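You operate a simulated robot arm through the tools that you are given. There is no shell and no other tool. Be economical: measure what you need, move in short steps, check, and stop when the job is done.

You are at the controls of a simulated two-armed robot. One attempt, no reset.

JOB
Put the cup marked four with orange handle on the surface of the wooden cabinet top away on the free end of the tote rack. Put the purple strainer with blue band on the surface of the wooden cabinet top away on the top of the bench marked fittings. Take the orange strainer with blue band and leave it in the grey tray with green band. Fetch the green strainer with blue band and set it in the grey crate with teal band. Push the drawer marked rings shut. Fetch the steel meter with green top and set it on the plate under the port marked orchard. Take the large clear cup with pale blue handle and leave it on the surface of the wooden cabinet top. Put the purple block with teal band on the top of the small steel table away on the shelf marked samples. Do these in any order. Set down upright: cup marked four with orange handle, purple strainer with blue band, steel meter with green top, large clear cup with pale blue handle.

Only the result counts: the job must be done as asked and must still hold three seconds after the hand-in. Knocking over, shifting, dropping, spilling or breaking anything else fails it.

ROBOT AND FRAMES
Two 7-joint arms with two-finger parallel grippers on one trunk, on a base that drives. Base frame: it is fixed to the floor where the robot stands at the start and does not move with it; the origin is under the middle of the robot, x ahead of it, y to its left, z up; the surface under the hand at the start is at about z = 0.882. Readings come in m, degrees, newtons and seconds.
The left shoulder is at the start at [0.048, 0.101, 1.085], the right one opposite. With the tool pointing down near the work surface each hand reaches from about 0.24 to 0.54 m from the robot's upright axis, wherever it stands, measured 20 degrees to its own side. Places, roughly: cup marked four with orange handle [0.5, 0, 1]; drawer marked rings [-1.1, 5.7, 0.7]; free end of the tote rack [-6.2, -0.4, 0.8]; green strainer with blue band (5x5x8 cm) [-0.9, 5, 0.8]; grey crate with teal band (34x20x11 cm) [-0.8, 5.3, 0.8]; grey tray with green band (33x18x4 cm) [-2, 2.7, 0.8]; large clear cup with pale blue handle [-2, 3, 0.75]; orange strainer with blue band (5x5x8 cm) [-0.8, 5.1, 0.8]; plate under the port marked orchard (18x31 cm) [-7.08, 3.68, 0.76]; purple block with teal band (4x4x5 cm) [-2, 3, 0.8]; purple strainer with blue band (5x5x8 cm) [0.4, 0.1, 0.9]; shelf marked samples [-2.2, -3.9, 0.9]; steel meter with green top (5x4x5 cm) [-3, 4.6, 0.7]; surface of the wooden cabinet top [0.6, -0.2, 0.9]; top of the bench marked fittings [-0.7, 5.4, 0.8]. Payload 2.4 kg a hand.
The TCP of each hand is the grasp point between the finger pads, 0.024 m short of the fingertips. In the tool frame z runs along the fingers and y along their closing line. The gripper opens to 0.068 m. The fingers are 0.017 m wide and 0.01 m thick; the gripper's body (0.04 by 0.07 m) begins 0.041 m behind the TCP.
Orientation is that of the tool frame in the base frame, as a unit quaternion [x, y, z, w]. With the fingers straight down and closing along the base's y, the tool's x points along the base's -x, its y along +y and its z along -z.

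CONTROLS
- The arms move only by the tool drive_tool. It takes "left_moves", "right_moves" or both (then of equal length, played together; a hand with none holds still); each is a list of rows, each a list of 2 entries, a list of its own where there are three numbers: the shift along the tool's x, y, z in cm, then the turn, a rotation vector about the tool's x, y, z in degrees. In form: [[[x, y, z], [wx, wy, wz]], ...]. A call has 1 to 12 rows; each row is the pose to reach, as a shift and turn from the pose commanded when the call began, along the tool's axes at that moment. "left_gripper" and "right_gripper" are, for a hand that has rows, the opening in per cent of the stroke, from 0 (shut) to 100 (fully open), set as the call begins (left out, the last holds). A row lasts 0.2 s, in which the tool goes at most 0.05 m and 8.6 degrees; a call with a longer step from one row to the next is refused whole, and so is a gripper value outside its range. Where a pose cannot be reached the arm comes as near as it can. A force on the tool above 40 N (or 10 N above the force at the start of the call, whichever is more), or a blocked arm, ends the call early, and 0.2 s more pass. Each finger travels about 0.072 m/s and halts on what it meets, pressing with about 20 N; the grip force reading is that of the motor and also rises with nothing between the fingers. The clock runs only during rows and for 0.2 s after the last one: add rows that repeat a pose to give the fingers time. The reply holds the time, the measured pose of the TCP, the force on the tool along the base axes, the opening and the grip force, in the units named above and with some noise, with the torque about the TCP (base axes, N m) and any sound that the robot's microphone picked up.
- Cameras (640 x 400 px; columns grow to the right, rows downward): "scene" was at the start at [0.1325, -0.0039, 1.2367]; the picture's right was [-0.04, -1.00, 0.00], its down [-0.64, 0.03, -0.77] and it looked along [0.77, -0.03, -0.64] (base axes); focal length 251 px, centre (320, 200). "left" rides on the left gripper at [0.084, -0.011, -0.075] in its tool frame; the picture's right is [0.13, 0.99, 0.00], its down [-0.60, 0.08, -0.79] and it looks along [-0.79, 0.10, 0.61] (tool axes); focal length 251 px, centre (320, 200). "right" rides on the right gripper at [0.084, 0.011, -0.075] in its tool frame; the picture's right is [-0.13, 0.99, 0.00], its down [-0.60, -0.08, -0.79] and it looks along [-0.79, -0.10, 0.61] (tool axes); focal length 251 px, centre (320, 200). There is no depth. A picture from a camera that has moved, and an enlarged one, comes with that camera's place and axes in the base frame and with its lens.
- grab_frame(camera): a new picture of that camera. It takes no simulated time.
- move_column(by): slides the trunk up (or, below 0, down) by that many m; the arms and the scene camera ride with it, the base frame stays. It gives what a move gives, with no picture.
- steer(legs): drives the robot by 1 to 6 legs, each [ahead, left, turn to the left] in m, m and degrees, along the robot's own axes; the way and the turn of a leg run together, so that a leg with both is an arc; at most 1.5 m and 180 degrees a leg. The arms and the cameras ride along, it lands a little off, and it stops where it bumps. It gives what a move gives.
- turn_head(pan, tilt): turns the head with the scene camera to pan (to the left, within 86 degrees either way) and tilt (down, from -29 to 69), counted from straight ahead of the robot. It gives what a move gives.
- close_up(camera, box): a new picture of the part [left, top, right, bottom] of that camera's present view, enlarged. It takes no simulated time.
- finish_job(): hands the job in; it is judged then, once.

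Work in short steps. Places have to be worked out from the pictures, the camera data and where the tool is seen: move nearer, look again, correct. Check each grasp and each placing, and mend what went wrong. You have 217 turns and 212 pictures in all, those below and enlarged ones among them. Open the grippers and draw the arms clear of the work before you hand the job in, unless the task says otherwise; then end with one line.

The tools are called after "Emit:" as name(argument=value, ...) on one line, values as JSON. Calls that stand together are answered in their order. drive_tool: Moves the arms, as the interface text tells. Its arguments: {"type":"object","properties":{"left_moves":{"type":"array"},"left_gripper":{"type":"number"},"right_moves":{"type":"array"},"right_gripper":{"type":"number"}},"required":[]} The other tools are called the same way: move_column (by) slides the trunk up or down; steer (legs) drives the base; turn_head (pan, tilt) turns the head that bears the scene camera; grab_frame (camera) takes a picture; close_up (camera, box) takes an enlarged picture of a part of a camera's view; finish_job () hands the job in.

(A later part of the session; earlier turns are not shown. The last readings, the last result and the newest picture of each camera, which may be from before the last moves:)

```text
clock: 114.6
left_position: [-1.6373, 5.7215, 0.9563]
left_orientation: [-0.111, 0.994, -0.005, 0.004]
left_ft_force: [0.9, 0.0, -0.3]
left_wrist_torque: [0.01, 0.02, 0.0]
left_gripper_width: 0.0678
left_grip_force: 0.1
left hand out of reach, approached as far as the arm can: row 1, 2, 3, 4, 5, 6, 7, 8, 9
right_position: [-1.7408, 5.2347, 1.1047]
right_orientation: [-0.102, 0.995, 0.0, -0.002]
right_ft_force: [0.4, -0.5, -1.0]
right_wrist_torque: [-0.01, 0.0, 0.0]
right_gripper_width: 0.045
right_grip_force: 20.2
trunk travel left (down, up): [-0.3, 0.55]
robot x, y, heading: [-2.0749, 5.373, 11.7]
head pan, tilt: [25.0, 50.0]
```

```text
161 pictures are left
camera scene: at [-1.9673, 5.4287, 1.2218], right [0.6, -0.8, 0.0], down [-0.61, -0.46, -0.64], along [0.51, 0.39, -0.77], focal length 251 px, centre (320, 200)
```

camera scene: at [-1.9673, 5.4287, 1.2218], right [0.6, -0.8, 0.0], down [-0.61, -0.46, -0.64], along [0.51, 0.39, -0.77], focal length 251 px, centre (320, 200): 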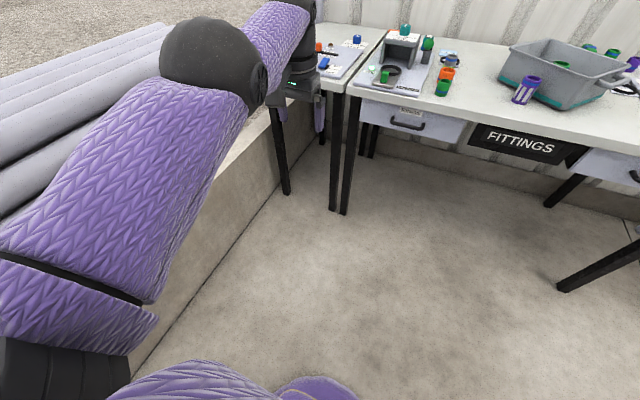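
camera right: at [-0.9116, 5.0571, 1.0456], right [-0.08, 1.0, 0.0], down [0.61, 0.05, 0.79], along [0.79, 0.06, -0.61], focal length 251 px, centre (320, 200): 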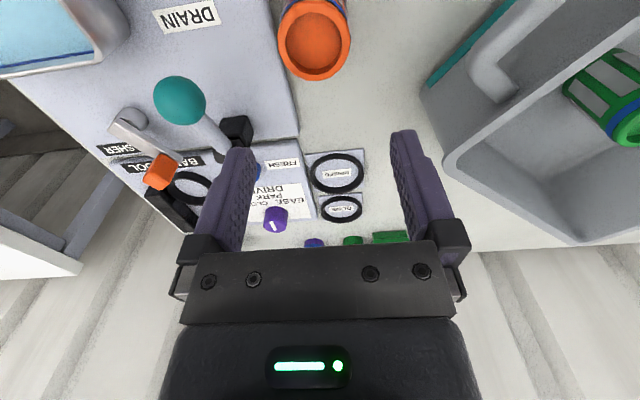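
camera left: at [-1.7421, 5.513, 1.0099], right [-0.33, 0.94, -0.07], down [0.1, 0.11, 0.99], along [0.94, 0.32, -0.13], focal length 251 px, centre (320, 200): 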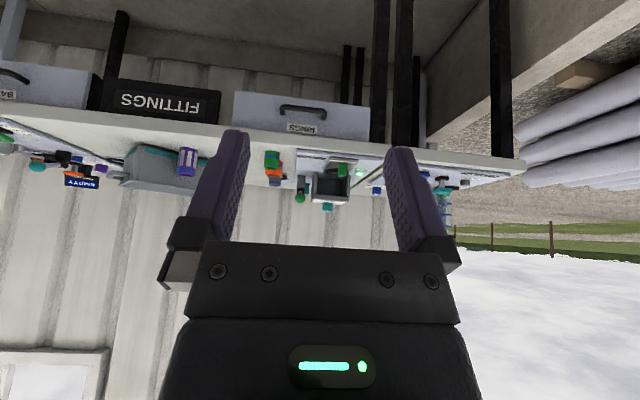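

The elbow is on its straight limit in the wrong branch. I'll point the fingers inward, to the right, which should force the elbow out to the left.

Emit:
drive_tool(left_moves=[[[0, -0.7, 0], [8.2, 0, 0]], [[0, -1.4, 0], [16.4, 0, 0]], [[0, -2.1, 0], [24.6, 0, 0]], [[0, -2.8, 0], [32.8, 0, 0]], [[0, -3.5, 0], [41, 0, 0]], [[0, -4.2, 0], [49.2, 0, 0]], [[0, -5, 0], [57.4, 0, 0]], [[0, -6, 0], [65.6, 0, 0]], [[0, -7, 0], [73.8, 0, 0]], [[0, -8, 0], [82, 0, 0]]])

Emit:
grab_frame(camera="scene")

```text
clock: 116.8
left_position: [-1.6527, 5.6306, 0.9506]
left_orientation: [-0.081, 0.747, -0.655, 0.077]
left_ft_force: [0.0, -0.5, -0.3]
left_wrist_torque: [0.01, 0.03, 0.0]
left_gripper_width: 0.0679
left_grip_force: 0.0
left hand out of reach, approached as far as the arm can: row 2, 3, 4, 5, 6, 7, 8, 9, 10
right_position: [-1.7409, 5.235, 1.105]
right_orientation: [-0.102, 0.995, 0.0, -0.003]
right_ft_force: [0.1, -0.1, -1.0]
right_wrist_torque: [0.01, 0.0, 0.02]
right_gripper_width: 0.0449
right_grip_force: 20.3
trunk travel left (down, up): [-0.3, 0.55]
robot x, y, heading: [-2.0722, 5.3763, 11.7]
head pan, tilt: [25.0, 50.0]
```

```text
160 pictures are left
camera scene: at [-1.967, 5.4286, 1.2217], right [0.6, -0.8, 0.0], down [-0.61, -0.46, -0.64], along [0.51, 0.39, -0.77], focal length 251 px, centre (320, 200)
```

scene: 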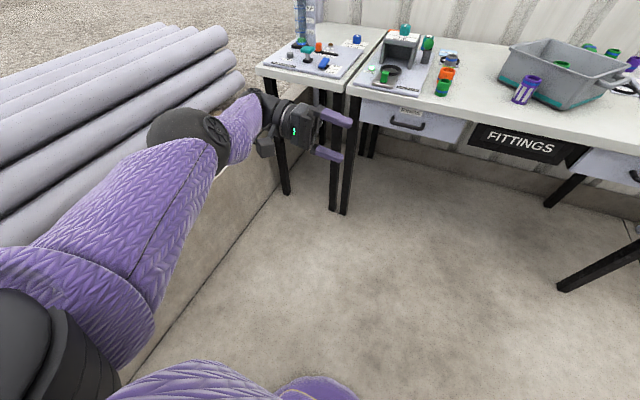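

The elbow has moved out to the left. I'll pull the hand back toward the body in this pose.

Emit:
drive_tool(left_moves=[[[3, 0, 0], [0, 0, 0]], [[6, 0, 0], [0, 0, 0]], [[9, 0, 1], [0, 0, 0]], [[12, 0, 2], [0, 0, 0]], [[15, 0, 3], [0, 0, 0]], [[18, 0, 4], [0, 0, 0]], [[18, 0, 4], [0, 0, 0]]])

Emit:
grab_frame(camera="scene")

```text
clock: 118.4
left_position: [-1.691, 5.6469, 0.885]
left_orientation: [-0.08, 0.748, -0.655, 0.076]
left_ft_force: [-0.1, 0.1, -0.1]
left_wrist_torque: [0.01, 0.01, 0.01]
left_gripper_width: 0.068
left_grip_force: 0.1
left hand out of reach, approached as far as the arm can: row 1, 2, 3, 4, 5, 6, 7
right_position: [-1.7422, 5.2353, 1.1052]
right_orientation: [-0.102, 0.995, 0.0, -0.002]
right_ft_force: [0.4, 0.5, 0.2]
right_wrist_torque: [0.03, 0.01, -0.01]
right_gripper_width: 0.0449
right_grip_force: 19.8
trunk travel left (down, up): [-0.3, 0.55]
robot x, y, heading: [-2.0702, 5.373, 11.7]
head pan, tilt: [25.0, 50.0]
```

```text
159 pictures are left
camera scene: at [-1.9675, 5.4294, 1.2218], right [0.6, -0.8, 0.0], down [-0.61, -0.46, -0.64], along [0.51, 0.38, -0.77], focal length 251 px, centre (320, 200)
```

scene: 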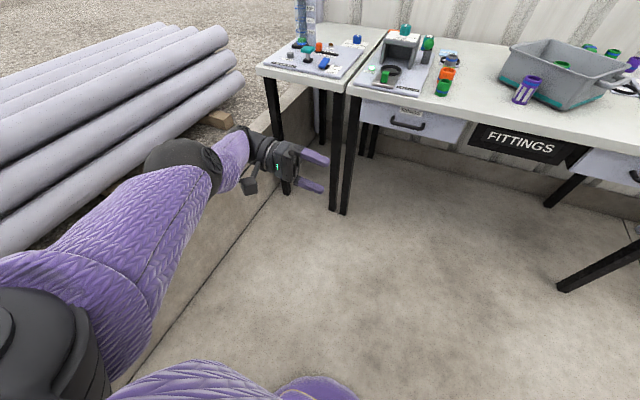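

The bend direction now looks natural. I'll turn the hand back down from here while pulling back.

Emit:
drive_tool(left_moves=[[[0, -1, 0], [-8.2, 0, 0]], [[0, -2, 0], [-16.4, 0, 0]], [[0, -3, 0], [-24.6, 0, 0]], [[0, -4, 0], [-32.8, 0, 0]], [[0, -5, 0], [-41, 0, 0]], [[0, -6, 0], [-49.2, 0, 0]], [[0, -7, 0], [-57.4, 0, 0]], [[0, -8, 0], [-65.6, 0, 0]], [[0, -9, 0], [-73.8, 0, 0]], [[0, -10, 0], [-82, 0, 0]]])

Emit:
grab_frame(camera="scene")

```text
clock: 120.6
left_position: [-1.6181, 5.6532, 0.9988]
left_orientation: [-0.111, 0.994, -0.014, 0.006]
left_ft_force: [-0.5, 0.0, 0.1]
left_wrist_torque: [-0.02, -0.01, 0.0]
left_gripper_width: 0.068
left_grip_force: 0.1
left hand out of reach, approached as far as the arm can: row 1, 2, 3, 4, 5, 6, 7, 8, 9, 10
right_position: [-1.7409, 5.2364, 1.1038]
right_orientation: [-0.102, 0.995, 0.0, -0.002]
right_ft_force: [0.0, 0.1, -1.3]
right_wrist_torque: [0.01, 0.0, 0.0]
right_gripper_width: 0.0447
right_grip_force: 20.0
trunk travel left (down, up): [-0.3, 0.55]
robot x, y, heading: [-2.0749, 5.3727, 11.7]
head pan, tilt: [25.0, 50.0]
```

```text
158 pictures are left
camera scene: at [-1.9675, 5.4295, 1.2217], right [0.6, -0.8, 0.0], down [-0.61, -0.46, -0.64], along [0.51, 0.38, -0.77], focal length 251 px, centre (320, 200)
```

scene: 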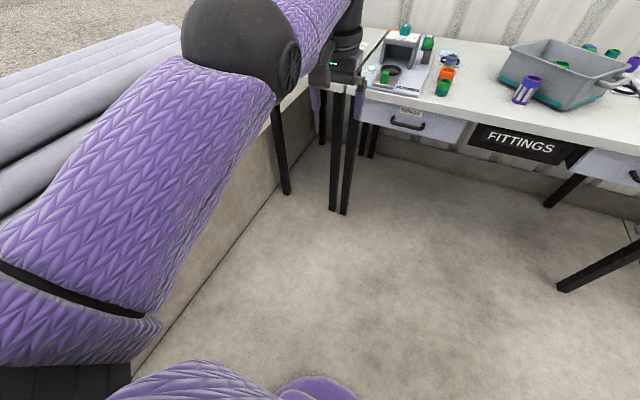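

Next I'll try far left and low, then back.

Emit:
drive_tool(left_moves=[[[0, 3, 3.5], [0, 0, 0]], [[0, 6, 7], [0, 0, 0]], [[0, 9, 10.5], [0, 0, 0]], [[0, 12, 14], [0, 0, 0]], [[0, 15, 17.5], [0, 0, 0]], [[0, 18, 21], [0, 0, 0]], [[2, 21, 23], [0, 0, 0]], [[5, 23, 25], [0, 0, 0]], [[9, 25, 25], [0, 0, 0]], [[13, 25, 25], [0, 0, 0]], [[17, 25, 25], [0, 0, 0]], [[20, 25, 25], [0, 0, 0]]])

Emit:
grab_frame(camera="scene")

```text
clock: 123.2
left_position: [-1.8687, 5.8509, 0.7446]
left_orientation: [-0.11, 0.994, -0.005, 0.005]
left_ft_force: [0.1, -0.2, -0.1]
left_wrist_torque: [0.01, 0.03, -0.01]
left_gripper_width: 0.0679
left_grip_force: 0.0
left hand out of reach, approached as far as the arm can: row 4, 5, 6, 7, 8, 9
right_position: [-1.7415, 5.2358, 1.1042]
right_orientation: [-0.102, 0.995, 0.001, -0.001]
right_ft_force: [-0.8, 0.3, -0.2]
right_wrist_torque: [-0.01, -0.02, -0.01]
right_gripper_width: 0.045
right_grip_force: 19.9
trunk travel left (down, up): [-0.3, 0.55]
robot x, y, heading: [-2.0753, 5.3726, 11.8]
head pan, tilt: [25.0, 50.0]
```

```text
157 pictures are left
camera scene: at [-1.9677, 5.4295, 1.2218], right [0.6, -0.8, 0.0], down [-0.61, -0.46, -0.64], along [0.51, 0.38, -0.77], focal length 251 px, centre (320, 200)
```

scene: 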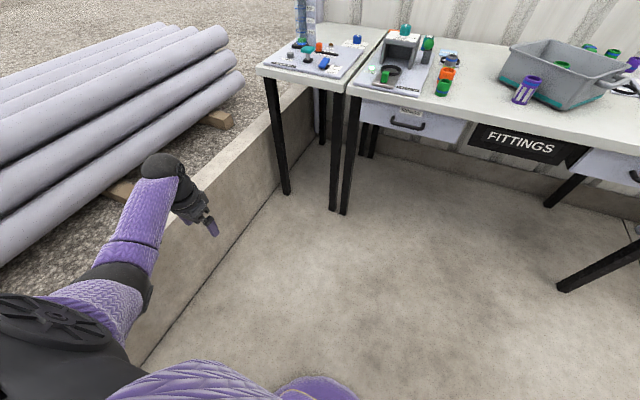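

It flipped and reached the command exactly. Next I'll raise it and bring it inward to the carry pose.

Emit:
drive_tool(left_moves=[[[0, -2, -4], [0, 0, 0]], [[0, -4, -8], [0, 0, 0]], [[0, -6, -12], [0, 0, 0]], [[0, -8, -16], [0, 0, 0]], [[0, -11, -20], [0, 0, 0]], [[0, -14, -23], [0, 0, 0]], [[0, -17, -26], [0, 0, 0]], [[0, -21, -28], [0, 0, 0]], [[0, -25, -30], [0, 0, 0]], [[0, -29, -32], [0, 0, 0]]])

Emit:
grab_frame(camera="scene")

```text
clock: 123.9
left_position: [-1.8569, 5.8114, 0.8286]
left_orientation: [-0.108, 0.994, -0.003, 0.012]
left_ft_force: [3.4, 5.8, -5.7]
left_wrist_torque: [-0.26, -0.24, -0.46]
left_gripper_width: 0.0681
left_grip_force: 0.0
right_position: [-1.7411, 5.2365, 1.1051]
right_orientation: [-0.102, 0.995, 0.0, -0.001]
right_ft_force: [-0.2, 0.0, -0.4]
right_wrist_torque: [0.0, -0.03, 0.01]
right_gripper_width: 0.045
right_grip_force: 20.1
trunk travel left (down, up): [-0.3, 0.55]
robot x, y, heading: [-2.0736, 5.376, 12.0]
head pan, tilt: [25.0, 50.0]
stopped in row 3 (left hand): the force on the tool passed its limit at 74 N (the readings are from after the stop); the commanded pose is now the measured one
```

```text
156 pictures are left
camera scene: at [-1.9675, 5.4297, 1.2217], right [0.6, -0.8, 0.0], down [-0.61, -0.46, -0.64], along [0.51, 0.38, -0.77], focal length 251 px, centre (320, 200)
```

scene: 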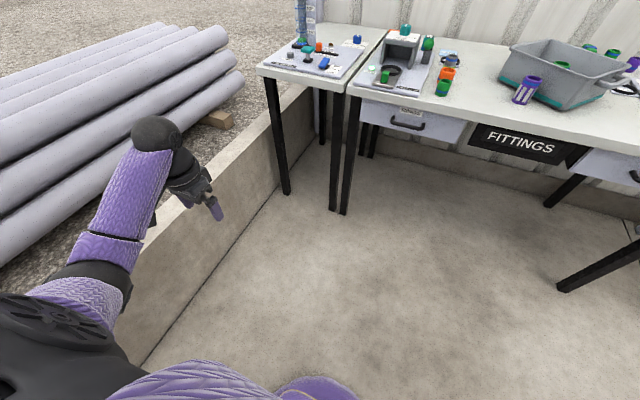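

The hand is hitting its own forearm with the elbow low. I'll swing the whole arm out to the left side first, nearly straight, and then bring it in.

Emit:
drive_tool(left_moves=[[[0, 2, 4], [0, 0, 0]], [[0, 6, 6], [0, 0, 0]], [[2, 10, 6], [0, 0, 0]], [[4, 14, 5], [0, 0, 0]], [[6, 18, 3], [0, 0, 0]], [[8, 21, 0], [0, 0, 0]], [[9, 24, -3], [0, 0, 0]], [[9, 24, -7], [0, 0, 0]], [[9, 24, -11], [0, 0, 0]], [[9, 24, -15], [0, 0, 0]]])

Emit:
turn_head(pan=65, tilt=35)

Emit:
grab_frame(camera="scene")

```text
clock: 126.1
left_position: [-2.0005, 6.0009, 0.9532]
left_orientation: [-0.106, 0.994, -0.002, 0.011]
left_ft_force: [0.8, 0.1, 0.1]
left_wrist_torque: [0.03, -0.02, -0.02]
left_gripper_width: 0.0683
left_grip_force: 0.0
left hand out of reach, approached as far as the arm can: row 6, 7, 8, 9, 10
right_position: [-1.742, 5.2365, 1.1042]
right_orientation: [-0.102, 0.995, -0.001, -0.002]
right_ft_force: [0.0, -0.3, -1.1]
right_wrist_torque: [0.01, 0.01, -0.03]
right_gripper_width: 0.0447
right_grip_force: 19.9
trunk travel left (down, up): [-0.3, 0.55]
robot x, y, heading: [-2.0754, 5.3748, 11.6]
head pan, tilt: [25.0, 50.0]
```

```text
clock: 127.2
left_position: [-2.0, 6.0002, 0.9522]
left_orientation: [-0.106, 0.994, -0.002, 0.013]
left_ft_force: [0.0, 0.9, -0.3]
left_wrist_torque: [0.0, 0.0, 0.04]
left_gripper_width: 0.0681
left_grip_force: 0.0
right_position: [-1.7403, 5.235, 1.104]
right_orientation: [-0.102, 0.995, 0.0, -0.001]
right_ft_force: [0.4, -0.3, -0.8]
right_wrist_torque: [0.01, -0.01, 0.01]
right_gripper_width: 0.0446
right_grip_force: 20.2
trunk travel left (down, up): [-0.3, 0.55]
robot x, y, heading: [-2.0734, 5.3721, 12.0]
head pan, tilt: [65.0, 35.0]
```

```text
155 pictures are left
camera scene: at [-2.0091, 5.4692, 1.2435], right [0.97, -0.23, 0.0], down [-0.13, -0.56, -0.82], along [0.19, 0.8, -0.57], focal length 251 px, centre (320, 200)
```

scene: 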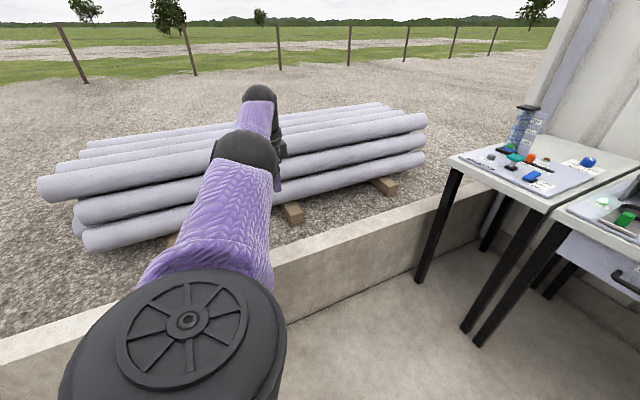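

The arm is straight out to the left with the wrist above the hand. I'll sweep the hand forward and inward.

Emit:
drive_tool(left_moves=[[[-3, -2, 0], [0, 0, 0]], [[-6, -5, 0], [0, 0, 0]], [[-9, -8, 0], [0, 0, 0]], [[-12, -11, 0], [0, 0, 0]], [[-15, -15, 0], [0, 0, 0]], [[-16, -19, 0], [0, 0, 0]], [[-16, -23, 0], [0, 0, 0]], [[-16, -27, 0], [0, 0, 0]], [[-15, -31, 0], [0, 0, 0]], [[-13, -35, 0], [0, 0, 0]]])

Emit:
grab_frame(camera="scene")

```text
clock: 128.4
left_position: [-1.8194, 5.8896, 0.9575]
left_orientation: [-0.094, 0.995, 0.003, 0.02]
left_ft_force: [4.4, 2.9, -6.0]
left_wrist_torque: [-0.04, -0.22, -0.12]
left_gripper_width: 0.0677
left_grip_force: 0.0
right_position: [-1.7415, 5.2346, 1.1045]
right_orientation: [-0.102, 0.995, 0.0, 0.0]
right_ft_force: [0.3, 1.2, -1.4]
right_wrist_torque: [-0.03, -0.01, -0.01]
right_gripper_width: 0.045
right_grip_force: 19.8
trunk travel left (down, up): [-0.3, 0.55]
robot x, y, heading: [-2.077, 5.3768, 11.8]
head pan, tilt: [65.0, 35.0]
stopped in row 6 (left hand): the force on the tool passed its limit at 126 N (the readings are from after the stop); the commanded pose is now the measured one
```

```text
154 pictures are left
camera scene: at [-2.0094, 5.4693, 1.2435], right [0.97, -0.23, 0.0], down [-0.13, -0.56, -0.82], along [0.19, 0.8, -0.57], focal length 251 px, centre (320, 200)
```

scene: 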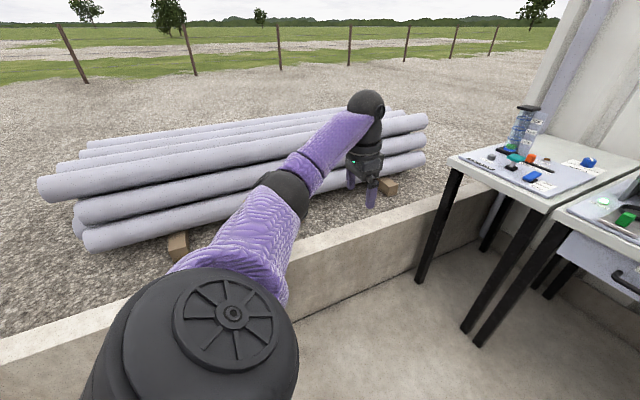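

The elbow still hangs low. Yawing the hand inward, clockwise seen from above, should lift it outward.

Emit:
drive_tool(left_moves=[[[2, 3, 0], [0, 0, 8]], [[2, 4, 0], [0, 0, 16]], [[2, 4, 0], [0, 0, 24]], [[2, 4, 0], [0, 0, 32]], [[2, 4, 0], [0, 0, 40]], [[2, 4, 0], [0, 0, 48]], [[2, 4, 0], [0, 0, 56]], [[2, 4, 0], [0, 0, 64]], [[2, 4, 0], [0, 0, 72]], [[2, 4, 0], [0, 0, 80]], [[2, 4, 0], [0, 0, 88]], [[2, 4, 0], [0, 0, 96]]])

Emit:
grab_frame(camera="scene")

```text
clock: 131.0
left_position: [-1.8478, 5.9243, 0.9563]
left_orientation: [0.677, 0.735, 0.016, 0.011]
left_ft_force: [-0.1, 0.3, -0.5]
left_wrist_torque: [0.01, -0.01, -0.01]
left_gripper_width: 0.0681
left_grip_force: 0.2
right_position: [-1.742, 5.2359, 1.1041]
right_orientation: [-0.102, 0.995, 0.0, -0.001]
right_ft_force: [0.0, 0.7, -0.6]
right_wrist_torque: [0.01, 0.0, 0.03]
right_gripper_width: 0.045
right_grip_force: 19.4
trunk travel left (down, up): [-0.3, 0.55]
robot x, y, heading: [-2.0783, 5.3767, 11.9]
head pan, tilt: [65.0, 35.0]
```

```text
153 pictures are left
camera scene: at [-2.0091, 5.4691, 1.2435], right [0.97, -0.23, 0.0], down [-0.13, -0.56, -0.82], along [0.19, 0.8, -0.57], focal length 251 px, centre (320, 200)
```

scene: 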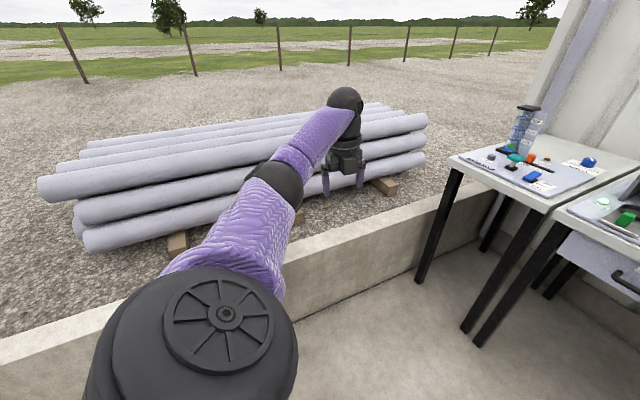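

The wrist absorbed that turn. I'll keep turning the same way until the elbow has to move.

Emit:
drive_tool(left_moves=[[[0, 0, 0], [0, 0, 8]], [[0, 0, 0], [0, 0, 16]], [[0, 0, 0], [0, 0, 24]], [[0, 0, 0], [0, 0, 32]], [[0, 0, 0], [0, 0, 40]], [[0, 0, 0], [0, 0, 48]], [[0, 0, 0], [0, 0, 56]], [[0, 0, 0], [0, 0, 64]], [[0, 0, 0], [0, 0, 72]], [[0, 0, 0], [0, 0, 80]]])

Emit:
grab_frame(camera="scene")

```text
clock: 133.2
left_position: [-1.8494, 5.8371, 0.9535]
left_orientation: [0.991, 0.13, 0.02, -0.004]
left_ft_force: [-1.0, -1.2, 0.1]
left_wrist_torque: [0.0, 0.01, -0.02]
left_gripper_width: 0.0683
left_grip_force: 0.0
left hand out of reach, approached as far as the arm can: row 7, 8, 9, 10
right_position: [-1.7422, 5.2357, 1.1047]
right_orientation: [-0.102, 0.995, 0.0, -0.002]
right_ft_force: [0.2, -0.3, -0.2]
right_wrist_torque: [-0.01, 0.01, 0.01]
right_gripper_width: 0.0447
right_grip_force: 20.5
trunk travel left (down, up): [-0.3, 0.55]
robot x, y, heading: [-2.0738, 5.3717, 11.9]
head pan, tilt: [65.0, 35.0]
```

```text
152 pictures are left
camera scene: at [-2.0094, 5.469, 1.2435], right [0.97, -0.23, 0.0], down [-0.13, -0.56, -0.82], along [0.19, 0.8, -0.57], focal length 251 px, centre (320, 200)
```

scene: 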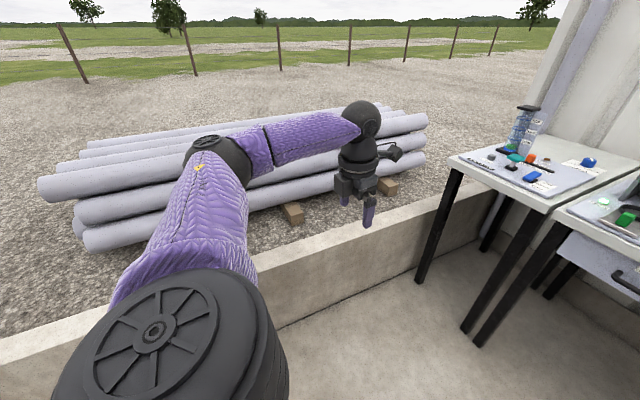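

The elbow swung out to the left. I'll bring the hand in and unwind the yaw.

Emit:
drive_tool(left_moves=[[[0, 4, 0], [0, 0, 0]], [[0, 8, 0], [0, 0, 0]], [[0, 12, -1], [0, 0, 0]], [[0, 16, -2], [0, 0, 0]], [[0, 20, -3], [0, 0, -6]], [[0, 24, -4], [0, 0, -14]], [[0, 24, -6], [0, 0, -22]], [[0, 24, -6], [0, 0, -30]], [[0, 24, -6], [0, 0, -38]], [[0, 24, -6], [0, 0, -46]], [[0, 24, -6], [0, 0, -54]], [[0, 24, -6], [0, 0, -62]]])

Emit:
grab_frame(camera="scene")

```text
clock: 135.8
left_position: [-1.7891, 5.606, 1.014]
left_orientation: [0.783, 0.622, 0.018, 0.009]
left_ft_force: [-0.8, -0.2, -0.4]
left_wrist_torque: [0.0, -0.01, 0.04]
left_gripper_width: 0.068
left_grip_force: 0.1
right_position: [-1.7401, 5.2352, 1.1045]
right_orientation: [-0.102, 0.995, -0.001, -0.001]
right_ft_force: [-0.7, 0.3, -0.4]
right_wrist_torque: [0.01, -0.04, -0.01]
right_gripper_width: 0.0448
right_grip_force: 19.8
trunk travel left (down, up): [-0.3, 0.55]
robot x, y, heading: [-2.0753, 5.3735, 11.7]
head pan, tilt: [65.0, 35.0]
```

```text
151 pictures are left
camera scene: at [-2.0091, 5.469, 1.2435], right [0.97, -0.23, 0.0], down [-0.13, -0.56, -0.82], along [0.19, 0.8, -0.57], focal length 251 px, centre (320, 200)
```

scene: 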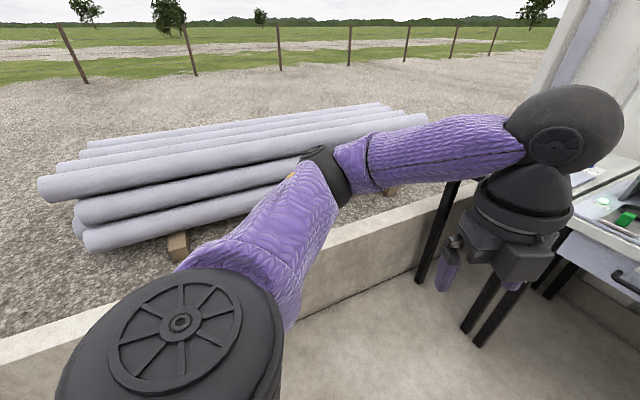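

That's the natural posture and it reached exactly. I'll finish unwinding the yaw.

Emit:
drive_tool(left_moves=[[[0, 0, 0], [0, 0, -8.5]], [[0, 0, 0], [0, 0, -17]], [[0, 0, 0], [0, 0, -25.5]], [[0, 0, 0], [0, 0, -34]], [[0, 0, 0], [0, 0, -42.5]], [[0, 0, 0], [0, 0, -51]], [[0, 0, 0], [0, 0, -59.5]], [[0, 0, 0], [0, 0, -68]], [[0, 0, 0], [0, 0, -76.5]], [[0, 0, 0], [0, 0, -85]], [[0, 0, 0], [0, 0, -93.5]], [[0, 0, 0], [0, 0, -102]]])

Emit:
drive_tool(left_moves=[[[0, 0, 0], [0, 0, -6.5]], [[0, 0, 0], [0, 0, -13]]])

Emit:
turn_head(pan=-86, tilt=25)

Emit:
grab_frame(camera="scene")

```text
clock: 136.8
left_position: [-1.7876, 5.6059, 1.0129]
left_orientation: [0.585, 0.81, 0.014, 0.019]
left_ft_force: [0.7, -0.3, 0.0]
left_wrist_torque: [-0.1, 0.04, -0.13]
left_gripper_width: 0.0679
left_grip_force: 0.0
right_position: [-1.7417, 5.2361, 1.104]
right_orientation: [-0.101, 0.995, -0.001, -0.002]
right_ft_force: [-0.5, 0.4, -0.4]
right_wrist_torque: [-0.03, 0.02, -0.03]
right_gripper_width: 0.0448
right_grip_force: 20.4
trunk travel left (down, up): [-0.3, 0.55]
robot x, y, heading: [-2.0742, 5.373, 11.7]
head pan, tilt: [65.0, 35.0]
stopped in row 5 (left hand): the force on the tool passed its limit at 83 N (the readings are from after the stop); the commanded pose is now the measured one
```

```text
clock: 137.1
left_position: [-1.7854, 5.6046, 1.0131]
left_orientation: [0.578, 0.816, 0.013, 0.023]
left_ft_force: [3.4, -3.6, -4.7]
left_wrist_torque: [-0.17, -0.06, -0.02]
left_gripper_width: 0.0682
left_grip_force: 0.0
right_position: [-1.7413, 5.2366, 1.1056]
right_orientation: [-0.102, 0.995, 0.001, -0.003]
right_ft_force: [-0.5, -0.4, -0.8]
right_wrist_torque: [-0.02, 0.0, -0.01]
right_gripper_width: 0.0449
right_grip_force: 19.5
trunk travel left (down, up): [-0.3, 0.55]
robot x, y, heading: [-2.0752, 5.3722, 11.7]
head pan, tilt: [65.0, 35.0]
stopped in row 1 (left hand): the force on the tool passed its limit at 74 N (the readings are from after the stop); the commanded pose is now the measured one
```

```text
clock: 139.5
left_position: [-1.7868, 5.6049, 1.0134]
left_orientation: [0.577, 0.816, 0.013, 0.024]
left_ft_force: [8.0, -5.9, -7.4]
left_wrist_torque: [-0.19, 0.2, -0.42]
left_gripper_width: 0.0679
left_grip_force: 0.1
right_position: [-1.7411, 5.2363, 1.1041]
right_orientation: [-0.102, 0.995, 0.001, -0.002]
right_ft_force: [-0.1, -0.6, -0.6]
right_wrist_torque: [0.02, -0.01, -0.01]
right_gripper_width: 0.0447
right_grip_force: 20.0
trunk travel left (down, up): [-0.3, 0.55]
robot x, y, heading: [-2.0753, 5.3738, 11.9]
head pan, tilt: [-85.9, 25.0]
```

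```text
150 pictures are left
camera scene: at [-2.0041, 5.2947, 1.2593], right [-0.96, -0.27, 0.0], down [-0.12, 0.41, -0.91], along [0.25, -0.87, -0.42], focal length 251 px, centre (320, 200)
```

scene: 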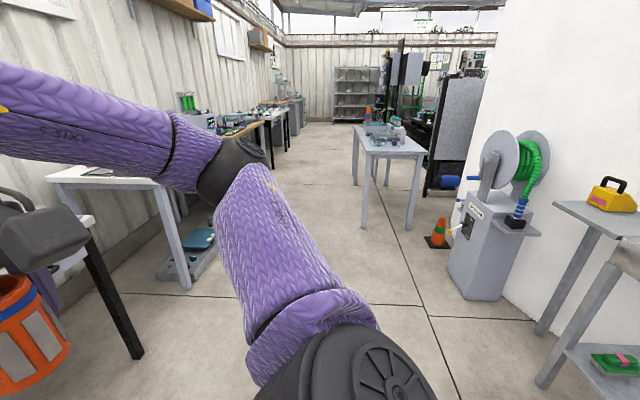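

The hand camera catches on the forearm, so I need to get it round to the other side. I'll pitch the hand in line with the forearm, roll, then pitch back down. First the pitch.

Emit:
drive_tool(left_moves=[[[-1.36, 1.31, -1.33], [-5.4, -5.6, 0]], [[-2.7, 2.6, -2.7], [-10.8, -11.1, 0]], [[-4.1, 3.9, -4], [-16.2, -16.7, 0]], [[-5.4, 5.2, -5.3], [-21.6, -22.3, 0]], [[-6.8, 6.6, -6.7], [-27, -27.9, 0]], [[-8.1, 7.9, -8], [-32.4, -33.4, 0]], [[-9.5, 9.2, -9.3], [-37.8, -39, 0]], [[-10.8, 10.5, -10.7], [-43.2, -44.6, 0]], [[-12.2, 11.8, -12], [-48.6, -50.1, 0]]])

Emit:
turn_head(pan=50, tilt=35)

Emit:
grab_frame(camera="scene")

```text
clock: 141.5
left_position: [-1.6409, 5.5307, 1.1419]
left_orientation: [0.47, 0.654, 0.1, 0.585]
left_ft_force: [-0.3, -0.4, -0.1]
left_wrist_torque: [-0.03, 0.02, -0.03]
left_gripper_width: 0.0681
left_grip_force: 0.0
right_position: [-1.7424, 5.2349, 1.1039]
right_orientation: [-0.102, 0.995, 0.0, -0.002]
right_ft_force: [0.4, -0.2, -0.4]
right_wrist_torque: [-0.01, -0.01, -0.02]
right_gripper_width: 0.0446
right_grip_force: 20.0
trunk travel left (down, up): [-0.3, 0.55]
robot x, y, heading: [-2.0746, 5.3725, 11.9]
head pan, tilt: [-85.9, 25.0]
```

```text
clock: 143.7
left_position: [-1.6424, 5.5294, 1.1415]
left_orientation: [0.469, 0.655, 0.1, 0.584]
left_ft_force: [0.3, 0.2, -1.1]
left_wrist_torque: [-0.01, 0.04, -0.01]
left_gripper_width: 0.0681
left_grip_force: 0.1
right_position: [-1.7411, 5.2365, 1.1039]
right_orientation: [-0.102, 0.995, -0.001, -0.001]
right_ft_force: [-0.6, 1.2, -0.2]
right_wrist_torque: [0.01, 0.0, 0.0]
right_gripper_width: 0.0448
right_grip_force: 19.7
trunk travel left (down, up): [-0.3, 0.55]
robot x, y, heading: [-2.0748, 5.3713, 11.6]
head pan, tilt: [50.0, 35.0]
```

```text
149 pictures are left
camera scene: at [-1.9875, 5.4609, 1.2435], right [0.88, -0.47, 0.0], down [-0.27, -0.51, -0.82], along [0.39, 0.72, -0.57], focal length 251 px, centre (320, 200)
```

scene: 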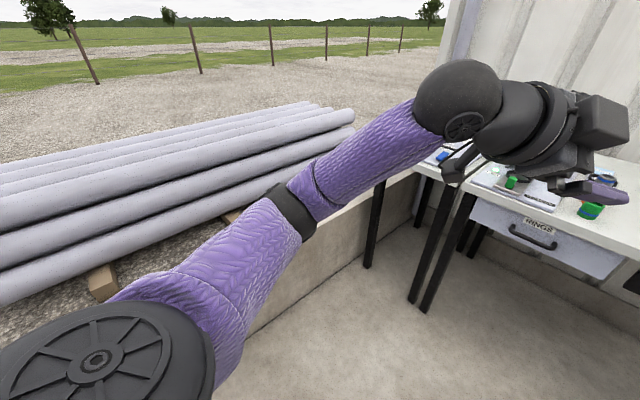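

The hand is in line with the forearm. Next, the roll.

Emit:
drive_tool(left_moves=[[[0, 0, 0], [0, 0, -8.5]], [[0, 0, 0], [0, 0, -17]], [[0, 0, 0], [0, 0, -25.5]], [[0, 0, 0], [0, 0, -34]], [[0, 0, 0], [0, 0, -42.5]], [[0, 0, 0], [0, 0, -51]], [[0, 0, 0], [0, 0, -59.5]], [[0, 0, 0], [0, 0, -68]], [[0, 0, 0], [0, 0, -76.5]], [[0, 0, 0], [0, 0, -85]], [[0, 0, 0], [0, 0, -93.5]], [[0, 0, 0], [0, 0, -102]]])

Emit:
grab_frame(camera="scene")

```text
clock: 146.2
left_position: [-1.6424, 5.5302, 1.1401]
left_orientation: [-0.214, 0.777, -0.392, 0.445]
left_ft_force: [0.4, -0.2, 0.5]
left_wrist_torque: [0.0, 0.01, 0.01]
left_gripper_width: 0.068
left_grip_force: 0.0
right_position: [-1.7415, 5.2347, 1.1037]
right_orientation: [-0.101, 0.995, -0.001, -0.003]
right_ft_force: [0.0, 1.5, -0.2]
right_wrist_torque: [0.02, 0.02, -0.03]
right_gripper_width: 0.0447
right_grip_force: 20.2
trunk travel left (down, up): [-0.3, 0.55]
robot x, y, heading: [-2.0795, 5.3748, 11.8]
head pan, tilt: [50.0, 35.0]
```

```text
148 pictures are left
camera scene: at [-1.9875, 5.4609, 1.2435], right [0.88, -0.47, 0.0], down [-0.27, -0.51, -0.82], along [0.39, 0.72, -0.57], focal length 251 px, centre (320, 200)
```

scene: 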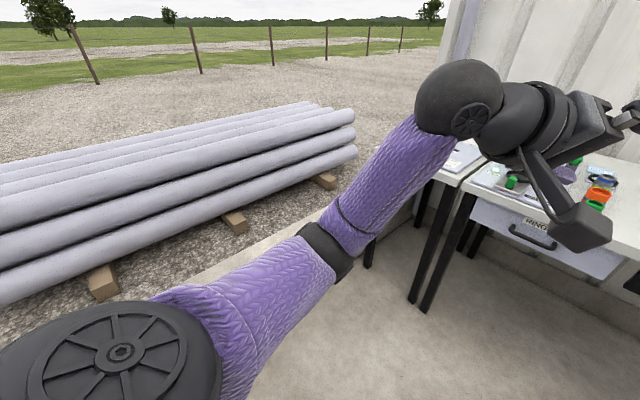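

Then pitch down to the normal straight-down orientation.

Emit:
drive_tool(left_moves=[[[0.78, 1.02, -1.1], [-5.9, 5.5, 1.8]], [[1.56, 2.04, -2.2], [-11.9, 11, 3.7]], [[2.3, 3.1, -3.3], [-17.8, 16.5, 5.5]], [[3.1, 4.1, -4.4], [-23.8, 22, 7.3]], [[3.9, 5.1, -5.6], [-29.7, 27.6, 9.2]], [[4.7, 6.1, -6.7], [-35.7, 33.1, 11]], [[5.4, 7.2, -7.8], [-41.6, 38.6, 12.8]], [[6.2, 8.2, -8.9], [-47.6, 44.1, 14.7]], [[7, 9.2, -10], [-53.5, 49.6, 16.5]]])

Emit:
grab_frame(camera="scene")

```text
clock: 148.2
left_position: [-1.762, 5.5795, 1.0619]
left_orientation: [-0.101, 0.995, 0.001, -0.001]
left_ft_force: [0.3, 1.2, 0.9]
left_wrist_torque: [-0.02, 0.01, 0.0]
left_gripper_width: 0.068
left_grip_force: 0.1
right_position: [-1.7418, 5.2353, 1.1053]
right_orientation: [-0.101, 0.995, 0.0, -0.001]
right_ft_force: [-0.1, -0.1, 0.0]
right_wrist_torque: [-0.02, -0.04, -0.01]
right_gripper_width: 0.0448
right_grip_force: 20.3
trunk travel left (down, up): [-0.3, 0.55]
robot x, y, heading: [-2.0747, 5.3726, 11.8]
head pan, tilt: [50.0, 35.0]
```

```text
147 pictures are left
camera scene: at [-1.9876, 5.4608, 1.2435], right [0.88, -0.47, 0.0], down [-0.27, -0.51, -0.82], along [0.39, 0.72, -0.57], focal length 251 px, centre (320, 200)
```

scene: 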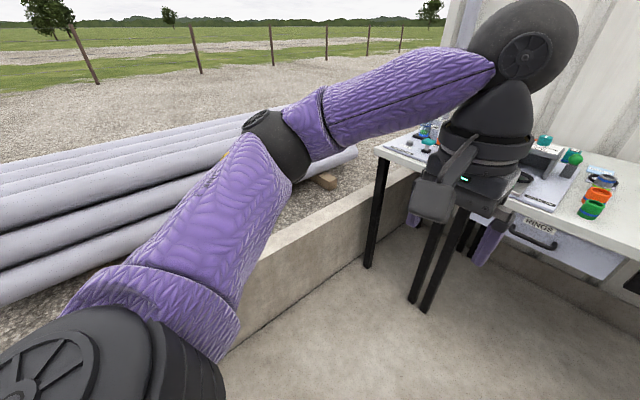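

The left arm is fully restored in its normal branch. Next I'll drive down the lane to the small steel table, then turn to face it.

Emit:
steer(legs=[[0.35, 0, 0], [0, 0, -89], [1.5, 0, 0], [0.8, 0, 0], [0, 0, -90]])

Emit:
turn_head(pan=0, tilt=35)

Emit:
grab_frame(camera="scene")

```text
clock: 169.0
left_position: [-1.5712, 2.9907, 1.0617]
left_orientation: [0.994, 0.109, 0.0, 0.0]
left_ft_force: [0.4, -0.8, 0.4]
left_wrist_torque: [-0.01, 0.02, 0.05]
left_gripper_width: 0.0681
left_grip_force: 0.0
right_position: [-1.5964, 3.334, 1.1045]
right_orientation: [0.994, 0.11, 0.002, 0.0]
right_ft_force: [-0.2, -1.1, -0.5]
right_wrist_torque: [-0.01, 0.01, -0.04]
right_gripper_width: 0.0444
right_grip_force: 19.5
trunk travel left (down, up): [-0.3, 0.55]
robot x, y, heading: [-1.2583, 3.1994, -167.4]
head pan, tilt: [50.0, 35.0]
```

```text
clock: 170.2
left_position: [-1.5726, 2.9896, 1.0619]
left_orientation: [0.994, 0.107, 0.0, 0.0]
left_ft_force: [0.0, -0.9, -0.6]
left_wrist_torque: [0.0, -0.01, 0.02]
left_gripper_width: 0.0681
left_grip_force: 0.1
right_position: [-1.5963, 3.3327, 1.1047]
right_orientation: [0.994, 0.109, 0.002, 0.0]
right_ft_force: [-0.2, 0.1, -0.2]
right_wrist_torque: [-0.02, -0.02, 0.01]
right_gripper_width: 0.0446
right_grip_force: 20.1
trunk travel left (down, up): [-0.3, 0.55]
robot x, y, heading: [-1.2619, 3.1997, -167.4]
head pan, tilt: [0.0, 35.0]
```

```text
146 pictures are left
camera scene: at [-1.3959, 3.1701, 1.2435], right [-0.22, 0.98, 0.0], down [0.56, 0.13, -0.82], along [-0.8, -0.18, -0.57], focal length 251 px, centre (320, 200)
```

scene: 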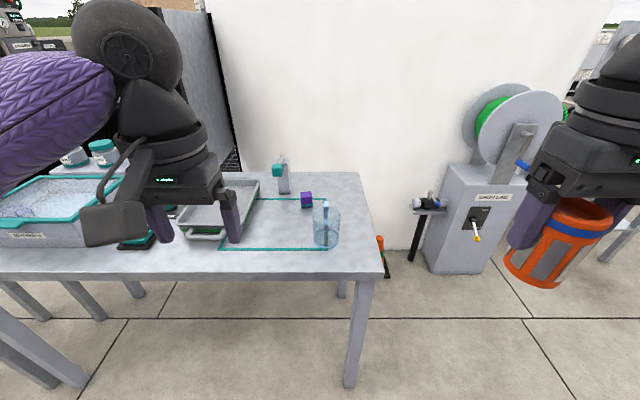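

The tray, purple block and clear cup are all in view. I'll zoom in.

Emit:
close_up(camera="scene", box=[160, 140, 400, 290])

Emit:
close_up(camera="scene", box=[290, 180, 360, 260])

```text
2.67 times, centred on (280, 215) of scene
camera zoom: at [-1.3959, 3.1701, 1.2435], right [-0.22, 0.98, 0.0], down [0.56, 0.13, -0.82], along [-0.8, -0.18, -0.57], focal length 669 px, centre (427, 160)
```

zoom: 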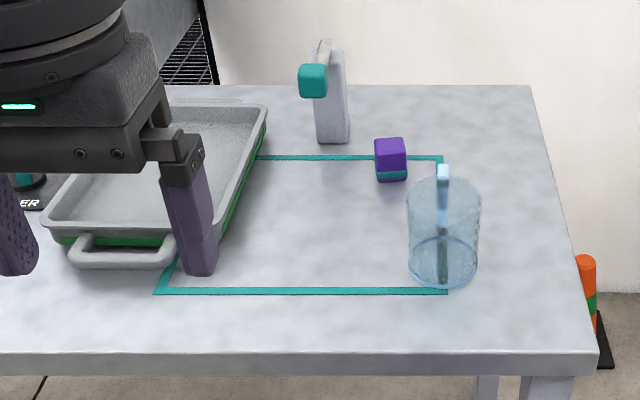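

```text
5.00 times, centred on (325, 220) of scene
camera zoom: at [-1.3959, 3.1701, 1.2435], right [-0.22, 0.98, 0.0], down [0.56, 0.13, -0.82], along [-0.8, -0.18, -0.57], focal length 1254 px, centre (295, 100)
```

zoom: 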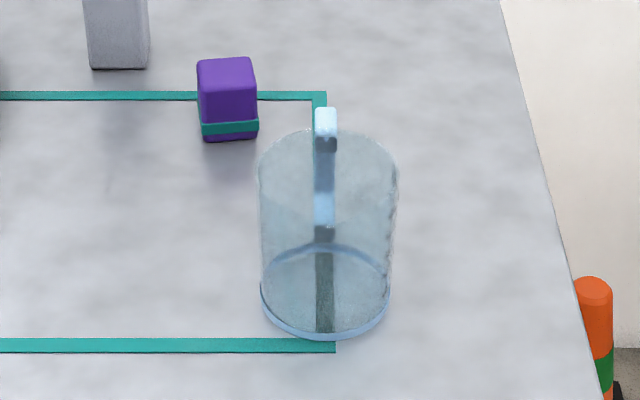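

Tray centre is at about (-1.97, 2.72) and the cup at about (-1.91, 3.07) with its handle on the far side. I'll shift left and forward to put the right hand within reach of the tray.

Emit:
steer(legs=[[0, 0.39, 0], [0.23, 0, 0]])

Emit:
grab_frame(camera="scene")

Emit:
grab_frame(camera="right")

```text
clock: 173.9
left_position: [-1.7119, 2.5629, 1.0613]
left_orientation: [0.994, 0.11, 0.0, -0.001]
left_ft_force: [-0.7, 0.0, 0.3]
left_wrist_torque: [0.03, 0.02, 0.03]
left_gripper_width: 0.0681
left_grip_force: 0.0
right_position: [-1.7376, 2.9061, 1.1046]
right_orientation: [0.994, 0.11, 0.002, 0.0]
right_ft_force: [-0.2, 0.0, -0.9]
right_wrist_torque: [-0.02, 0.02, 0.01]
right_gripper_width: 0.0444
right_grip_force: 20.1
trunk travel left (down, up): [-0.3, 0.55]
robot x, y, heading: [-1.4028, 2.7746, -167.1]
head pan, tilt: [0.0, 35.0]
```

```text
143 pictures are left
camera scene: at [-1.5365, 2.7437, 1.2434], right [-0.22, 0.98, 0.0], down [0.56, 0.13, -0.82], along [-0.8, -0.18, -0.57], focal length 251 px, centre (320, 200)
```

scene: 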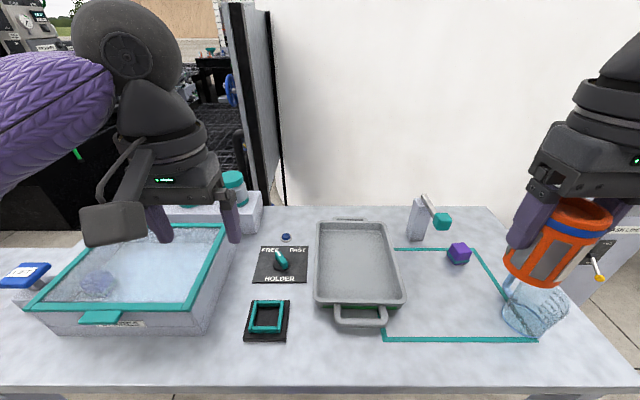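

```text
142 pictures are left
camera right: at [-1.653, 2.9145, 1.1787], right [0.09, -1.0, 0.0], down [-0.61, -0.06, 0.79], along [-0.79, -0.07, -0.61], focal length 251 px, centre (320, 200)
```

right: 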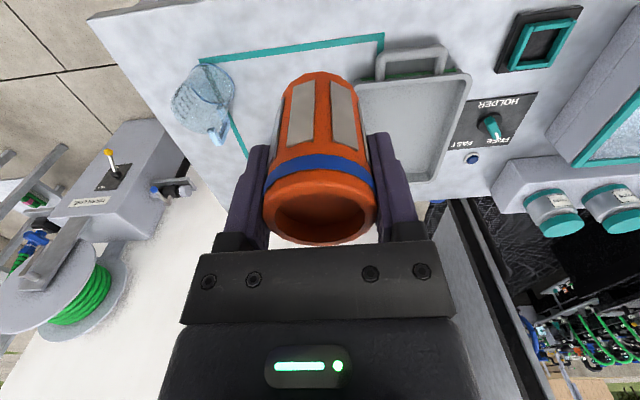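

The tray lies straight ahead. I'll lower the trunk 0.12 and carry orange over the near half of the tray, at about (-1.92, 2.747).

Emit:
move_column(by=-0.12)

Emit:
drive_tool(right_moves=[[[-3, 3, 0], [0, 0, 0]], [[-6, 6, 0], [0, 0, 0]], [[-9.5, 9, 0], [0, 0, 0]], [[-13.5, 11.4, 0], [0, 0, 0]], [[-17.5, 11.4, 1], [0, 0, 0]], [[-21.3, 11.4, 2], [0, 0, 0]], [[-21.3, 11.4, 5], [0, 0, 0]]])

Emit:
grab_frame(camera="right")

Emit:
grab_frame(camera="scene")

```text
clock: 175.4
left_position: [-1.7109, 2.5639, 0.9422]
left_orientation: [0.994, 0.11, -0.002, 0.0]
left_ft_force: [0.3, 0.3, -0.3]
left_wrist_torque: [0.04, 0.0, 0.01]
left_gripper_width: 0.068
left_grip_force: 0.0
right_position: [-1.7379, 2.9064, 0.9847]
right_orientation: [0.994, 0.11, 0.0, 0.0]
right_ft_force: [-0.1, -0.4, -0.2]
right_wrist_torque: [0.01, 0.02, -0.01]
right_gripper_width: 0.0444
right_grip_force: 19.8
trunk travel left (down, up): [-0.18, 0.67]
robot x, y, heading: [-1.3995, 2.7736, -167.1]
head pan, tilt: [0.0, 35.0]
```

```text
clock: 177.0
left_position: [-1.7106, 2.5637, 0.9404]
left_orientation: [0.994, 0.11, 0.001, 0.0]
left_ft_force: [0.0, 0.1, -1.0]
left_wrist_torque: [-0.02, 0.0, 0.0]
left_gripper_width: 0.0679
left_grip_force: 0.0
right_position: [-1.9137, 2.7527, 0.9327]
right_orientation: [0.994, 0.112, 0.001, -0.002]
right_ft_force: [-0.3, -0.8, -0.3]
right_wrist_torque: [0.02, 0.0, 0.0]
right_gripper_width: 0.0441
right_grip_force: 20.3
right hand out of reach, approached as far as the arm can: row 6, 7
trunk travel left (down, up): [-0.18, 0.67]
robot x, y, heading: [-1.4041, 2.7723, -167.1]
head pan, tilt: [0.0, 35.0]
```

```text
141 pictures are left
camera right: at [-1.8287, 2.7597, 1.0073], right [0.09, -1.0, 0.0], down [-0.61, -0.06, 0.79], along [-0.79, -0.07, -0.61], focal length 251 px, centre (320, 200)
```

right: 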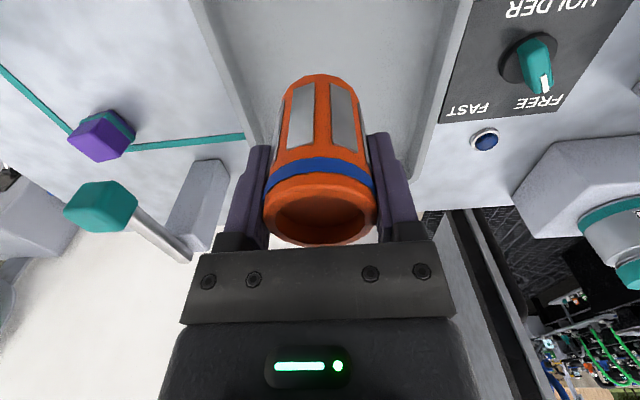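

```text
140 pictures are left
camera scene: at [-1.5644, 2.7369, 1.1214], right [-0.22, 0.98, 0.0], down [0.56, 0.13, -0.82], along [-0.8, -0.18, -0.57], focal length 251 px, centre (320, 200)
```

scene: 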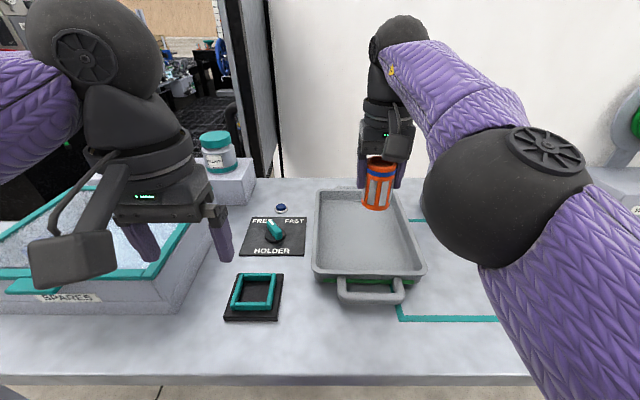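

Orange is above the tray interior. I'll lower it gently until contact.

Emit:
drive_tool(right_moves=[[[0, 0, 3], [0, 0, 0]], [[0, 0, 6], [0, 0, 0]], [[0, 0, 8], [0, 0, 0]], [[0, 0, 9], [0, 0, 0]], [[0, 0, 9.6], [0, 0, 0]], [[0, 0, 10.2], [0, 0, 0]], [[0, 0, 10.8], [0, 0, 0]]])

Emit:
grab_frame(camera="right")

```text
clock: 178.6
left_position: [-1.7116, 2.5635, 0.9411]
left_orientation: [0.994, 0.11, 0.001, 0.0]
left_ft_force: [0.3, -0.1, 0.5]
left_wrist_torque: [0.01, -0.01, -0.01]
left_gripper_width: 0.068
left_grip_force: 0.1
right_position: [-1.9314, 2.7513, 0.842]
right_orientation: [0.994, 0.111, 0.002, 0.0]
right_ft_force: [-0.8, -0.2, -0.7]
right_wrist_torque: [0.0, 0.01, 0.01]
right_gripper_width: 0.0443
right_grip_force: 19.8
right hand out of reach, approached as far as the arm can: row 1, 2, 3, 4, 5, 6, 7
trunk travel left (down, up): [-0.18, 0.67]
robot x, y, heading: [-1.4002, 2.7744, -167.4]
head pan, tilt: [0.0, 35.0]
```

```text
139 pictures are left
camera right: at [-1.8472, 2.7586, 0.9163], right [0.09, -1.0, 0.0], down [-0.61, -0.06, 0.79], along [-0.79, -0.07, -0.61], focal length 251 px, centre (320, 200)
```

right: 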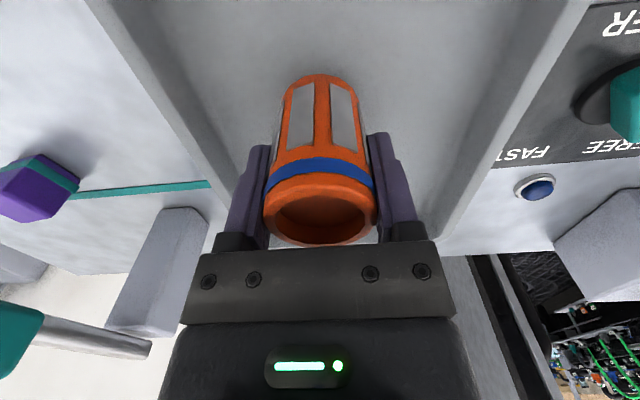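

Not touching yet. I'll lower further, with the hand 1 cm closer to ease the reach.

Emit:
drive_tool(right_moves=[[[1.5, 0, 0.5], [0, 0, 0]], [[1.5, 0, 1.2], [0, 0, 0]], [[1.5, 0, 1.8], [0, 0, 0]], [[1.5, 0, 2.4], [0, 0, 0]]])

```text
clock: 179.6
left_position: [-1.7108, 2.5625, 0.9409]
left_orientation: [0.994, 0.109, 0.0, 0.0]
left_ft_force: [-0.1, 0.0, 0.3]
left_wrist_torque: [0.02, 0.03, -0.01]
left_gripper_width: 0.0683
left_grip_force: 0.1
right_position: [-1.9335, 2.7529, 0.8349]
right_orientation: [0.994, 0.111, 0.002, 0.0]
right_ft_force: [0.9, 0.3, -0.8]
right_wrist_torque: [-0.03, 0.02, 0.01]
right_gripper_width: 0.0443
right_grip_force: 20.3
right hand out of reach, approached as far as the arm can: row 1, 2, 3, 4
trunk travel left (down, up): [-0.18, 0.67]
robot x, y, heading: [-1.4019, 2.7756, -167.0]
head pan, tilt: [0.0, 35.0]
```

Still limited by reach, so I'll draw back more while lowering.

Emit:
drive_tool(right_moves=[[[2, 0, 0], [0, 0, 0]], [[3, 0, 0.5], [0, 0, 0]], [[3, 0, 1.0], [0, 0, 0]], [[3, 0, 1.5], [0, 0, 0]]])

```text
clock: 180.6
left_position: [-1.7114, 2.5628, 0.9425]
left_orientation: [0.994, 0.11, -0.001, 0.001]
left_ft_force: [-0.3, -0.9, -0.2]
left_wrist_torque: [0.0, -0.02, -0.01]
left_gripper_width: 0.068
left_grip_force: 0.2
right_position: [-1.9039, 2.7589, 0.8206]
right_orientation: [0.994, 0.109, 0.0, 0.0]
right_ft_force: [-4.6, -0.7, 14.2]
right_wrist_torque: [-0.05, 0.1, -0.03]
right_gripper_width: 0.0436
right_grip_force: 19.9
right hand out of reach, approached as far as the arm can: row 1, 2, 3
trunk travel left (down, up): [-0.18, 0.67]
robot x, y, heading: [-1.4006, 2.777, -167.1]
head pan, tilt: [0.0, 35.0]
```

Contact with the tray floor at 14 N. I'll release and rise.

Emit:
drive_tool(right_moves=[[[0, 0, -0.1], [0, 0, 0]], [[0, 0, -0.1], [0, 0, 0]], [[0, 0, -0.1], [0, 0, 0]], [[0, 0, -4], [0, 0, 0]], [[0, 0, -8], [0, 0, 0]], [[0, 0, -12], [0, 0, 0]], [[4, 0, -14], [0, 0, 0]], [[8, 0, -14], [0, 0, 0]]], right_gripper=100)

Emit:
grab_frame(camera="scene")

```text
clock: 182.4
left_position: [-1.7114, 2.5631, 0.9418]
left_orientation: [0.994, 0.11, 0.0, 0.0]
left_ft_force: [0.7, -0.2, -0.3]
left_wrist_torque: [0.01, 0.01, -0.01]
left_gripper_width: 0.0679
left_grip_force: 0.0
right_position: [-1.8242, 2.7763, 0.9612]
right_orientation: [0.994, 0.11, 0.001, 0.0]
right_ft_force: [-0.9, 0.4, 0.0]
right_wrist_torque: [0.03, 0.04, 0.0]
right_gripper_width: 0.0681
right_grip_force: 0.2
trunk travel left (down, up): [-0.18, 0.67]
robot x, y, heading: [-1.4, 2.7713, -166.9]
head pan, tilt: [0.0, 35.0]
```

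```text
138 pictures are left
camera scene: at [-1.5646, 2.7372, 1.1214], right [-0.22, 0.98, 0.0], down [0.56, 0.13, -0.82], along [-0.8, -0.18, -0.57], focal length 251 px, centre (320, 200)
```

scene: 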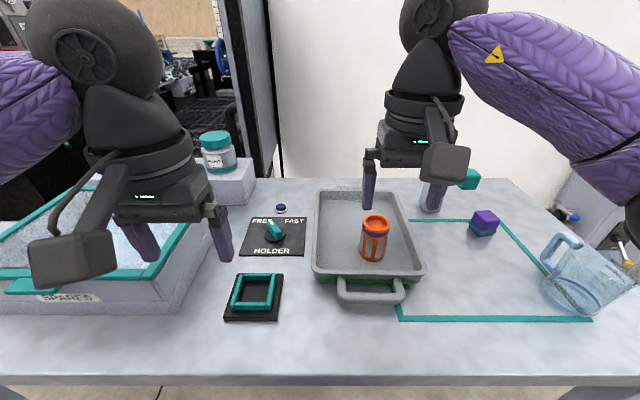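

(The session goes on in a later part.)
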